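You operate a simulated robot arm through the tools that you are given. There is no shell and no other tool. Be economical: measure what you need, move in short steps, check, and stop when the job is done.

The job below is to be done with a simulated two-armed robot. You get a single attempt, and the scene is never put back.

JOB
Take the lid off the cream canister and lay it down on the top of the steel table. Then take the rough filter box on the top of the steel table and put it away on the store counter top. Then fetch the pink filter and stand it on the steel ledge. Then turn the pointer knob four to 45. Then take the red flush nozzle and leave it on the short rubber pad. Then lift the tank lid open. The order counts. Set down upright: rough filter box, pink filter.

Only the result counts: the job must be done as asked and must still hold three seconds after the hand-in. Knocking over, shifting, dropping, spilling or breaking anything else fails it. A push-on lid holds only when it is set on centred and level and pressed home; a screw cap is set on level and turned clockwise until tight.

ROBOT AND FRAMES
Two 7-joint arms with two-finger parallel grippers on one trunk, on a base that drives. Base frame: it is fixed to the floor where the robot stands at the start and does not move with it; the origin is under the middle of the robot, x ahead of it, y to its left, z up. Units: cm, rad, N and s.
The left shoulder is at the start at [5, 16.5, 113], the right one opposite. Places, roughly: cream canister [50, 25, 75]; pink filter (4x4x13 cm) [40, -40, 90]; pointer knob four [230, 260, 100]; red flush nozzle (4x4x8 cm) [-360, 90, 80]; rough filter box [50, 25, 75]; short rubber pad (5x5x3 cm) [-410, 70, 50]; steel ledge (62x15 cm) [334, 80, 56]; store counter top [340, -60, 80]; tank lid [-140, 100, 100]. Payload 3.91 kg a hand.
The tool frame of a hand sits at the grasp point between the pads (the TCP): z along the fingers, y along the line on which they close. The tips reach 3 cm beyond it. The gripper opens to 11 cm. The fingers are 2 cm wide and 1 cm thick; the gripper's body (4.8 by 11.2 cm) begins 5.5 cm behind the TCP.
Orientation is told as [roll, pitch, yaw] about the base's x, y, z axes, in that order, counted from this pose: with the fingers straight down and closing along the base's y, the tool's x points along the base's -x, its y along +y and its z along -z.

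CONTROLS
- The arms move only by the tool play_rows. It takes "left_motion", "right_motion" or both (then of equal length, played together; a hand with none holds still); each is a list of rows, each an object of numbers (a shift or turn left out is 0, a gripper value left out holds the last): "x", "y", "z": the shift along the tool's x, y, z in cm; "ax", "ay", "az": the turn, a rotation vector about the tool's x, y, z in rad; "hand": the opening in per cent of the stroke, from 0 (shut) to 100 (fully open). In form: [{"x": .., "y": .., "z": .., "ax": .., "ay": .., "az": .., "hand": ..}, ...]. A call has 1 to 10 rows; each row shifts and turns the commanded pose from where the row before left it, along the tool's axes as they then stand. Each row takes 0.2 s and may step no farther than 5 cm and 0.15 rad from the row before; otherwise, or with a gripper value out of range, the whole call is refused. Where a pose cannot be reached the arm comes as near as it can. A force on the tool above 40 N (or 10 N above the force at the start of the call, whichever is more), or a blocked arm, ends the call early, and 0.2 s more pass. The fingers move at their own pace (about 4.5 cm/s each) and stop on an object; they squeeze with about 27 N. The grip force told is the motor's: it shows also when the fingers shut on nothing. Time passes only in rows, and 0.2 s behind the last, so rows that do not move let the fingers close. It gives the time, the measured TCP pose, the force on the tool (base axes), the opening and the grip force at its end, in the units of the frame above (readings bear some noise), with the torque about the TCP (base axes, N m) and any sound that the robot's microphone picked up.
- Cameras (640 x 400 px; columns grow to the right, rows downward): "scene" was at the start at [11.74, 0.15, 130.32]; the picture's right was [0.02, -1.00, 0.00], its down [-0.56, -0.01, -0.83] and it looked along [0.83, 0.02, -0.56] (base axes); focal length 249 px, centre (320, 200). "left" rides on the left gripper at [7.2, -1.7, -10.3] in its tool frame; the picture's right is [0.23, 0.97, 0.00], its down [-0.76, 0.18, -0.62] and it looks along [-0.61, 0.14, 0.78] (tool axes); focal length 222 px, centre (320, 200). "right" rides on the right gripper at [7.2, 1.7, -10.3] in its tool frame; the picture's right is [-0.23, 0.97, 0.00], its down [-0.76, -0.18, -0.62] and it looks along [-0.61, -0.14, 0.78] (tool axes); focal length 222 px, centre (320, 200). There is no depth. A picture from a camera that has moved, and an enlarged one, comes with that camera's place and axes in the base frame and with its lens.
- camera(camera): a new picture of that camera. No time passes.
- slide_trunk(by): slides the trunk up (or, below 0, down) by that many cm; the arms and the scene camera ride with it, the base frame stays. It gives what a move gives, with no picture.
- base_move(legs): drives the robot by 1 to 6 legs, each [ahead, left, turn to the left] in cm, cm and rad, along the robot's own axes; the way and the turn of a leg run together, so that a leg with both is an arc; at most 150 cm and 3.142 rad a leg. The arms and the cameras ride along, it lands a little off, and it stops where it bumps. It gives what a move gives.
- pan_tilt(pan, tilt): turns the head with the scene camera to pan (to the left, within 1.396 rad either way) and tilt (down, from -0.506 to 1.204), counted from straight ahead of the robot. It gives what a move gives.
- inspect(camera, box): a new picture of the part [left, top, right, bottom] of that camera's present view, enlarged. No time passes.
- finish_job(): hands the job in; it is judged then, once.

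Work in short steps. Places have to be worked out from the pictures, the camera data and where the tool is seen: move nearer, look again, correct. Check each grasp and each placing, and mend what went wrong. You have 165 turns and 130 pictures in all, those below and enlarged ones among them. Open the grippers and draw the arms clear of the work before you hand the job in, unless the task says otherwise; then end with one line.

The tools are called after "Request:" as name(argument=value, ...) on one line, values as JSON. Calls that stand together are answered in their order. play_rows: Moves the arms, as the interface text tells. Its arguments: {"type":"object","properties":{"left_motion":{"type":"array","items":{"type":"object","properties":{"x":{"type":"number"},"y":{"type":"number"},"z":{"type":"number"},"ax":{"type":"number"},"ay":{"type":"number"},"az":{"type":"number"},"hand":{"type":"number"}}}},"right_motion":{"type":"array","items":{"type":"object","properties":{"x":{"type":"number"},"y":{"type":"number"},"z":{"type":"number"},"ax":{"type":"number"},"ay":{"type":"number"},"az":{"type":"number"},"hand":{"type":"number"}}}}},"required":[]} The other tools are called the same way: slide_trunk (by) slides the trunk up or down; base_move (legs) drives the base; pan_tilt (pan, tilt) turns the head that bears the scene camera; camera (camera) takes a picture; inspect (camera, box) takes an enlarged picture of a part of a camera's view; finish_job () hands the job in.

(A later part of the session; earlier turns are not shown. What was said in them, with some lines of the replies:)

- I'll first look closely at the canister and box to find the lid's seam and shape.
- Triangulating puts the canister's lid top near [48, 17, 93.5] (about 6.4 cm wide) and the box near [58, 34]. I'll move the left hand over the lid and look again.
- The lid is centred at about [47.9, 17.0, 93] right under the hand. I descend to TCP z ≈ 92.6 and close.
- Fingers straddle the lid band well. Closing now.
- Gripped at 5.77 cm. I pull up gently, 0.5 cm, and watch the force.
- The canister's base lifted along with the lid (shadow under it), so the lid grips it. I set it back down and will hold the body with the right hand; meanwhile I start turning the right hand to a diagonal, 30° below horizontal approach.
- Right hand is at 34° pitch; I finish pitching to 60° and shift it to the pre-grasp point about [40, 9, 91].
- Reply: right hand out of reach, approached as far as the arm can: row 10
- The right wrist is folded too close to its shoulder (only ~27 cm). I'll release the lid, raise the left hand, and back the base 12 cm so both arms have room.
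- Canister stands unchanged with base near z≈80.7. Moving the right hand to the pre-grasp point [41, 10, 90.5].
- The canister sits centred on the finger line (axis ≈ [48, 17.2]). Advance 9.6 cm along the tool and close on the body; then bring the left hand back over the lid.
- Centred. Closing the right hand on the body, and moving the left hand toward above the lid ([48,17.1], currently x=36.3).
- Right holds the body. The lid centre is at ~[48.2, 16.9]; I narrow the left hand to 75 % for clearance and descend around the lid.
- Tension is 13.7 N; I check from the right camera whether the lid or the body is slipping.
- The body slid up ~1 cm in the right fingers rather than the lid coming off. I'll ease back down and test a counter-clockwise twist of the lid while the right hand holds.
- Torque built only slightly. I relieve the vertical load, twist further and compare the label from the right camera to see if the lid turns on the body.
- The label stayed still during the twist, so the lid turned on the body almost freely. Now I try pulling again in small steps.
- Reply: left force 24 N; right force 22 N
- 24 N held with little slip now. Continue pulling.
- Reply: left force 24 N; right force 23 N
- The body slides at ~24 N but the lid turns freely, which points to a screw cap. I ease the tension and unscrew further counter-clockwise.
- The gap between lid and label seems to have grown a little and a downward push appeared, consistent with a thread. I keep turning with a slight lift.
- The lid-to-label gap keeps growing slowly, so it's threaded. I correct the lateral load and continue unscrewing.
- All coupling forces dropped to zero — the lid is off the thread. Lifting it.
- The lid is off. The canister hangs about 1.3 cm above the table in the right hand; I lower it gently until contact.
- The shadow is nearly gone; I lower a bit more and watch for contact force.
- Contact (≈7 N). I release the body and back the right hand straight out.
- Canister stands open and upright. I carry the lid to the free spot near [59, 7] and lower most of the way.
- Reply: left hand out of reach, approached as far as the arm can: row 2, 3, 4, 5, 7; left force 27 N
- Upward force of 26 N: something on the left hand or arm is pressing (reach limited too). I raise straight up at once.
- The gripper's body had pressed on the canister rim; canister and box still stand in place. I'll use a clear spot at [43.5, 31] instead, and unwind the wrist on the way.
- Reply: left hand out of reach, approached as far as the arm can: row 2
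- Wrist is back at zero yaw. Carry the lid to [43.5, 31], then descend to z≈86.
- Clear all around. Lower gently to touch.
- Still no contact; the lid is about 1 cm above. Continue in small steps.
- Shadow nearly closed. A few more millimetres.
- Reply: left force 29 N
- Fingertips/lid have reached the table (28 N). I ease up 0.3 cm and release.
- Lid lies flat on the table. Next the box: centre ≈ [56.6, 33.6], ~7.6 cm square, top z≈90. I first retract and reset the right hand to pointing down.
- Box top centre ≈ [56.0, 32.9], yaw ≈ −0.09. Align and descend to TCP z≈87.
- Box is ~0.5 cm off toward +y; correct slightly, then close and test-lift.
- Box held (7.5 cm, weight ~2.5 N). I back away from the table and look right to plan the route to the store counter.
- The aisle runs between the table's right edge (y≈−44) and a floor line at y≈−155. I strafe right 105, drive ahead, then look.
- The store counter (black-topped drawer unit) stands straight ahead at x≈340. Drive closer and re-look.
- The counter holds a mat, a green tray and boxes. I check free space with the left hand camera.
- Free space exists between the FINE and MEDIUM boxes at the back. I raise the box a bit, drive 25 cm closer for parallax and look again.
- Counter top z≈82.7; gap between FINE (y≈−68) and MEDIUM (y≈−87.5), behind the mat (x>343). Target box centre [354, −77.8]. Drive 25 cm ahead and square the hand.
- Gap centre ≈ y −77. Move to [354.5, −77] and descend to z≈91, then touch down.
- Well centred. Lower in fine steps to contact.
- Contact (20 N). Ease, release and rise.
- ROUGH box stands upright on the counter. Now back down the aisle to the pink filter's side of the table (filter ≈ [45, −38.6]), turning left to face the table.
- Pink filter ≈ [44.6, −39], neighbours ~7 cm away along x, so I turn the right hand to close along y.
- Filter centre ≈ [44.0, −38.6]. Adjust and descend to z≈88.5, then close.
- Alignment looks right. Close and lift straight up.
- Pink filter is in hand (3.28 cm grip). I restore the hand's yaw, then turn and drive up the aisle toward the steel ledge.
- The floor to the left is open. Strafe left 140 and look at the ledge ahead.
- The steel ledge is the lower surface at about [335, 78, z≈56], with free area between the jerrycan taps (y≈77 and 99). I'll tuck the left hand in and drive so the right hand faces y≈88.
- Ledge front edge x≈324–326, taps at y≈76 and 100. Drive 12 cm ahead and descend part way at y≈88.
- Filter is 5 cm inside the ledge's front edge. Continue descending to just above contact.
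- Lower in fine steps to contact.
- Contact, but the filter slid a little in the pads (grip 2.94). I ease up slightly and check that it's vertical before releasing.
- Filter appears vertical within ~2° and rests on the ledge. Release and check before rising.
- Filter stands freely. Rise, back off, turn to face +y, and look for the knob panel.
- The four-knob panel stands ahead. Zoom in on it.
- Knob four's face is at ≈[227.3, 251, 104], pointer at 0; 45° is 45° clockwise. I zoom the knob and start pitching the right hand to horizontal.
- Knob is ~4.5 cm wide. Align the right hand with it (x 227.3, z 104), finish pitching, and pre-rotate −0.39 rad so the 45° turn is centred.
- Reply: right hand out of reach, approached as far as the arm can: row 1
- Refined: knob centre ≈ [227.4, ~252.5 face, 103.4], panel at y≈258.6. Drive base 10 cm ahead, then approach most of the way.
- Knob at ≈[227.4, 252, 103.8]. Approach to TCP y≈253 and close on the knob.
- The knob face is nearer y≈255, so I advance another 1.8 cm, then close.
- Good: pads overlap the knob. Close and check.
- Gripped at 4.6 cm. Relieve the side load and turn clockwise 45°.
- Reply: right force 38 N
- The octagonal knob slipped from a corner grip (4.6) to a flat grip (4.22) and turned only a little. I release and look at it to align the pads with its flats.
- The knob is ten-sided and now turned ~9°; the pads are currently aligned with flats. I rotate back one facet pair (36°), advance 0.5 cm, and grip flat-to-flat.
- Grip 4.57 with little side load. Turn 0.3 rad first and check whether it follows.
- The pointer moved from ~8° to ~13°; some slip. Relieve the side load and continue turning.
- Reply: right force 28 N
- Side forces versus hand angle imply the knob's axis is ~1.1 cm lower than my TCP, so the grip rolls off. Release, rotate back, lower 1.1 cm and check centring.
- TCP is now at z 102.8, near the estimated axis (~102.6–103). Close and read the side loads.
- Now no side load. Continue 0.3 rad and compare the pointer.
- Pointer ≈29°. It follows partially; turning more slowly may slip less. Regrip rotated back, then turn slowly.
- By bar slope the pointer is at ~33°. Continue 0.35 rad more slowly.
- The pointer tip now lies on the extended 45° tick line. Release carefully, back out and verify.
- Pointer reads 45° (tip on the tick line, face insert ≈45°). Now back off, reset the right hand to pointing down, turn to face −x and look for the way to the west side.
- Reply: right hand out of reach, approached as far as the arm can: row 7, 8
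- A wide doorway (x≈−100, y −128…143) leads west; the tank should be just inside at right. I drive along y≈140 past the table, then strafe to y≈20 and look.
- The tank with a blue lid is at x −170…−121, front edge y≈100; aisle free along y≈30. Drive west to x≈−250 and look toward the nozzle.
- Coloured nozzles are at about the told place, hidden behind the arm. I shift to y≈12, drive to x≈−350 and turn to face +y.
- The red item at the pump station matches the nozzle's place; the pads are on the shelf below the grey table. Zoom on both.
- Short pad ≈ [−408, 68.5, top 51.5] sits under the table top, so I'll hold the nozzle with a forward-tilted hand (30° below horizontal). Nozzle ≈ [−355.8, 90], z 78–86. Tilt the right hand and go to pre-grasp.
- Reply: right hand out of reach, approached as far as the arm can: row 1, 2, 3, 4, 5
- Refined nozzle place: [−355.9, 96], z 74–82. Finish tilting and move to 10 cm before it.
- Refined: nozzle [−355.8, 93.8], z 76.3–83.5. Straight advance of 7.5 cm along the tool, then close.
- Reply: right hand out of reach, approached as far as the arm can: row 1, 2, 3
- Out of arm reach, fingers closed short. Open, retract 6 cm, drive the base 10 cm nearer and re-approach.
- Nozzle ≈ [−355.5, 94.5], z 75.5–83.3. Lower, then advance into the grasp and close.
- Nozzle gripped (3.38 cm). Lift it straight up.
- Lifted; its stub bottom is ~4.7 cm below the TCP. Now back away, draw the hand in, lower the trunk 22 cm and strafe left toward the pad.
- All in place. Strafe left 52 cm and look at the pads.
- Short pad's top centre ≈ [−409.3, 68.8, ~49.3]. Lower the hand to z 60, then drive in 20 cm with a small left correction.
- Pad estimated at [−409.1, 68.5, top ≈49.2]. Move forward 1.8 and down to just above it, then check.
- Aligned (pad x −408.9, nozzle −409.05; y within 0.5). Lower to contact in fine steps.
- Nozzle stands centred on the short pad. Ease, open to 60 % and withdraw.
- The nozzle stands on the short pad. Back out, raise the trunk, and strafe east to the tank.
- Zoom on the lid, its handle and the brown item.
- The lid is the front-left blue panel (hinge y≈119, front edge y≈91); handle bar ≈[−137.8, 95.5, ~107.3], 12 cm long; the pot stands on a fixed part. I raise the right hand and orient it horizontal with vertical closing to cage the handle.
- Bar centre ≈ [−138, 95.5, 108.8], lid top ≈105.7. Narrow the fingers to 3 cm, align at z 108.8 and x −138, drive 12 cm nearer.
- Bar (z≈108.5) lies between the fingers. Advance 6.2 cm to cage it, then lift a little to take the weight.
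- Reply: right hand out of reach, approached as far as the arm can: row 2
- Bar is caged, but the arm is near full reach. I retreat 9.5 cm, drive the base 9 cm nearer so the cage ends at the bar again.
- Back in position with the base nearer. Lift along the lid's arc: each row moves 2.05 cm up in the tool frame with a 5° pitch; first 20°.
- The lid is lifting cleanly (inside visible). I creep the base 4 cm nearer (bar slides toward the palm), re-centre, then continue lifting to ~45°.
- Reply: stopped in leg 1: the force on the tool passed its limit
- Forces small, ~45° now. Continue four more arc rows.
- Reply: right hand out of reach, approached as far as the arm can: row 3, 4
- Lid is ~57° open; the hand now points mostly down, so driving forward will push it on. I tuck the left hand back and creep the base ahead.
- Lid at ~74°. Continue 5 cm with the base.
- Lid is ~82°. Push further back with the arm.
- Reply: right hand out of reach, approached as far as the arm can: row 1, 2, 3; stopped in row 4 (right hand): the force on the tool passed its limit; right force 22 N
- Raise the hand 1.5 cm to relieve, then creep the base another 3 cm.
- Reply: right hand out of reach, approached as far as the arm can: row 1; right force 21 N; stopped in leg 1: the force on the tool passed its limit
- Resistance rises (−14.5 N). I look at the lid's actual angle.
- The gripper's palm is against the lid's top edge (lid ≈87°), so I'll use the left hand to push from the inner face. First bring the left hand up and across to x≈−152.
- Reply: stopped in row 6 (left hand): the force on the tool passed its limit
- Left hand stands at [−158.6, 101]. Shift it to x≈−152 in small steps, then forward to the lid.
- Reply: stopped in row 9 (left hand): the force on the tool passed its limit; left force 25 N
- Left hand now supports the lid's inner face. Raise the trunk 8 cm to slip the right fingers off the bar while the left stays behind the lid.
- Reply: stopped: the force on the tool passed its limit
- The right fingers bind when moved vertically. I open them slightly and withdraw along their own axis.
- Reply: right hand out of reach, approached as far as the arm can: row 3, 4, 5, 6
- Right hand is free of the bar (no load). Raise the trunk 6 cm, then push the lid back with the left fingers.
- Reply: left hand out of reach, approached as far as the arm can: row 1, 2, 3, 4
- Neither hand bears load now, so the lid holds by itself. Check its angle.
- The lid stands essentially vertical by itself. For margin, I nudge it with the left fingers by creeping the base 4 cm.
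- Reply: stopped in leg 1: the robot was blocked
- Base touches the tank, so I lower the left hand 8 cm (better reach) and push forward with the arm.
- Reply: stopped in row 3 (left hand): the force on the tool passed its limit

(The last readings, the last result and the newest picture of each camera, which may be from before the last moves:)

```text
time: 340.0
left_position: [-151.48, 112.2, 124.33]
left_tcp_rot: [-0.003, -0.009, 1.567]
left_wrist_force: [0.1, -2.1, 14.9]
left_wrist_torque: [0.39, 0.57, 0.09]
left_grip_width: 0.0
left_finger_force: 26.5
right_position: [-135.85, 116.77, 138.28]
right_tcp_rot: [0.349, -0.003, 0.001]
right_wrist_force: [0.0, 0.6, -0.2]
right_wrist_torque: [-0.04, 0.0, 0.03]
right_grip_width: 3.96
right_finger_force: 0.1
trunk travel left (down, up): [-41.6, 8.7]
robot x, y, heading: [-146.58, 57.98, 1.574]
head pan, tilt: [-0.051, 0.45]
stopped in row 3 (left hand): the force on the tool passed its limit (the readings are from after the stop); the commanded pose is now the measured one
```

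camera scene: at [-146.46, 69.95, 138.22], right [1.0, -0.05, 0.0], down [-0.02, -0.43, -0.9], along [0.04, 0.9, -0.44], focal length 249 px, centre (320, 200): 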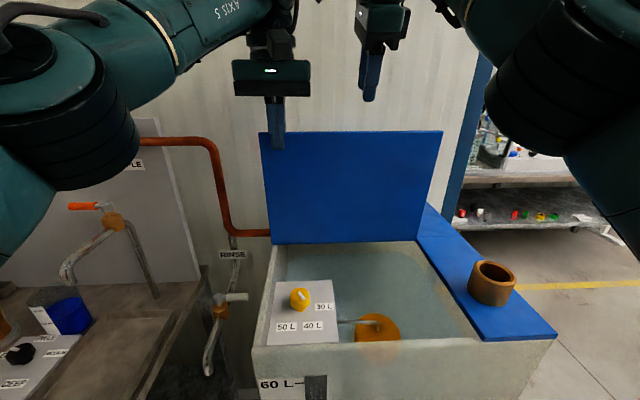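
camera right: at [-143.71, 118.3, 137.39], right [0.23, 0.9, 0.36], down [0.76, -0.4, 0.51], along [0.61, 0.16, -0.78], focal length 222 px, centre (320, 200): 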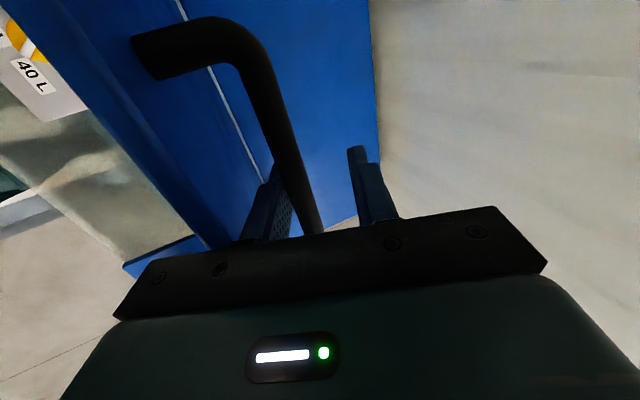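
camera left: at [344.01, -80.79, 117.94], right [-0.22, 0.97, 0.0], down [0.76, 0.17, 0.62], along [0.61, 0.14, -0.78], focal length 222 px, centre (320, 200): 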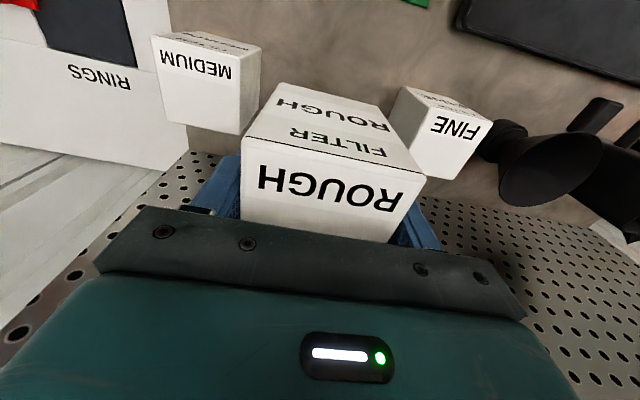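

The left palm touched the lid's top edge (lid ≈80°). Retreat, drop in front of the lid, then push.

Request:
play_rows(left_motion=[{"z": -2}, {"x": 4}, {"z": 4}, {"z": 4}, {"z": 3}, {}])

Request:
play_rows(left_motion=[{"x": -2}, {"x": -2}, {"x": -2}, {"x": -1.5}, {"x": -1.5}, {"x": -1.5}, {"x": -1.5}, {}])

```text
time: 341.4
left_position: [-151.5, 108.39, 115.08]
left_tcp_rot: [-0.002, -0.006, 1.567]
left_wrist_force: [-0.6, -0.7, 0.1]
left_wrist_torque: [-0.01, 0.0, 0.02]
left_grip_width: 0.0
left_finger_force: 26.9
right_position: [-135.96, 116.77, 138.31]
right_tcp_rot: [0.351, -0.005, 0.0]
right_wrist_force: [-0.7, 0.3, 0.8]
right_wrist_torque: [-0.02, 0.05, 0.0]
right_grip_width: 3.97
right_finger_force: 0.1
trunk travel left (down, up): [-41.6, 8.7]
robot x, y, heading: [-146.56, 57.95, 1.571]
head pan, tilt: [-0.051, 0.45]
```

```text
time: 342.5
left_position: [-151.41, 115.32, 115.12]
left_tcp_rot: [0.004, 0.012, 1.562]
left_wrist_force: [-5.2, -20.5, 3.1]
left_wrist_torque: [1.39, -0.17, 0.5]
left_grip_width: 0.03
left_finger_force: 26.4
right_position: [-136.01, 116.72, 138.4]
right_tcp_rot: [0.348, -0.004, 0.001]
right_wrist_force: [0.7, 0.4, -0.5]
right_wrist_torque: [-0.02, 0.0, 0.0]
right_grip_width: 3.96
right_finger_force: 0.0
trunk travel left (down, up): [-41.6, 8.7]
robot x, y, heading: [-147.08, 58.04, 1.569]
head pan, tilt: [-0.051, 0.45]
stopped in row 5 (left hand): the force on the tool passed its limit (the readings are from after the stop); the commanded pose is now the measured one
```

The lid is now hard against its open stop (~90°). Withdraw the left hand, then back the base away and check with the last picture.

Request:
play_rows(left_motion=[{"x": 2}, {"x": 4}, {"x": 4}, {"x": 4}, {"x": 4}, {"x": 4, "hand": 60}, {}], right_motion=[{}, {"z": -1}, {"z": -1}, {}, {"hand": 60}, {}, {}])

Request:
base_move(legs=[[-30, 0, 0]])

Request:
camera(camera="scene")

```text
time: 344.1
left_position: [-151.39, 93.84, 115.08]
left_tcp_rot: [0.003, 0.009, 1.565]
left_wrist_force: [-0.7, 0.4, 0.2]
left_wrist_torque: [-0.04, 0.01, 0.03]
left_grip_width: 5.06
left_finger_force: 0.0
right_position: [-135.83, 115.66, 139.82]
right_tcp_rot: [0.35, -0.001, 0.0]
right_wrist_force: [-0.3, -0.3, -0.1]
right_wrist_torque: [-0.01, -0.01, -0.02]
right_grip_width: 6.61
right_finger_force: 0.1
right hand out of reach, approached as far as the arm can: row 3
trunk travel left (down, up): [-41.6, 8.7]
robot x, y, heading: [-146.97, 57.93, 1.574]
head pan, tilt: [-0.051, 0.45]
```

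```text
time: 346.1
left_position: [-151.32, 63.6, 115.04]
left_tcp_rot: [0.004, 0.008, 1.561]
left_wrist_force: [0.8, 1.1, -0.4]
left_wrist_torque: [0.01, 0.0, -0.01]
left_grip_width: 6.62
left_finger_force: 0.0
right_position: [-135.59, 85.5, 139.88]
right_tcp_rot: [0.349, -0.001, -0.005]
right_wrist_force: [-0.3, 0.4, -0.3]
right_wrist_torque: [0.02, -0.02, 0.0]
right_grip_width: 6.57
right_finger_force: 0.1
trunk travel left (down, up): [-41.6, 8.7]
robot x, y, heading: [-147.07, 28.0, 1.568]
head pan, tilt: [-0.051, 0.45]
```

```text
0 pictures are left
camera scene: at [-146.42, 39.78, 138.22], right [1.0, -0.05, 0.0], down [-0.02, -0.43, -0.9], along [0.05, 0.9, -0.43], focal length 249 px, centre (320, 200)
```

scene: 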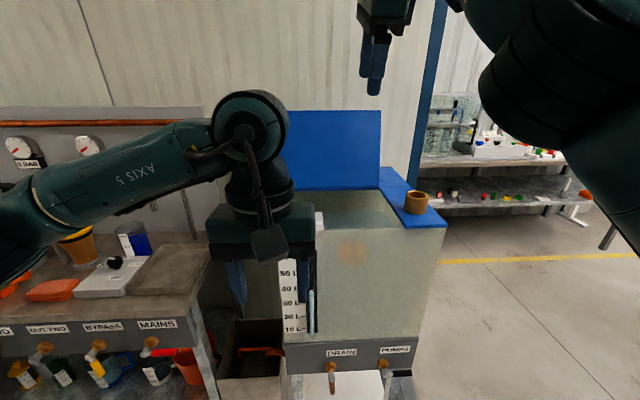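

The lid stays fully open, the pot is undisturbed, and both hands are open and clear of the work. Handing in.

Request:
finish_job()

```text
The job is handed in.
```

All six steps are done in order and handed in: canister lid laid on the steel table, rough filter box on the store counter, pink filter upright on the steel ledge, knob four at 45 as read from the camera, red nozzle on the short rubber pad, and tank lid open and standing on its own.
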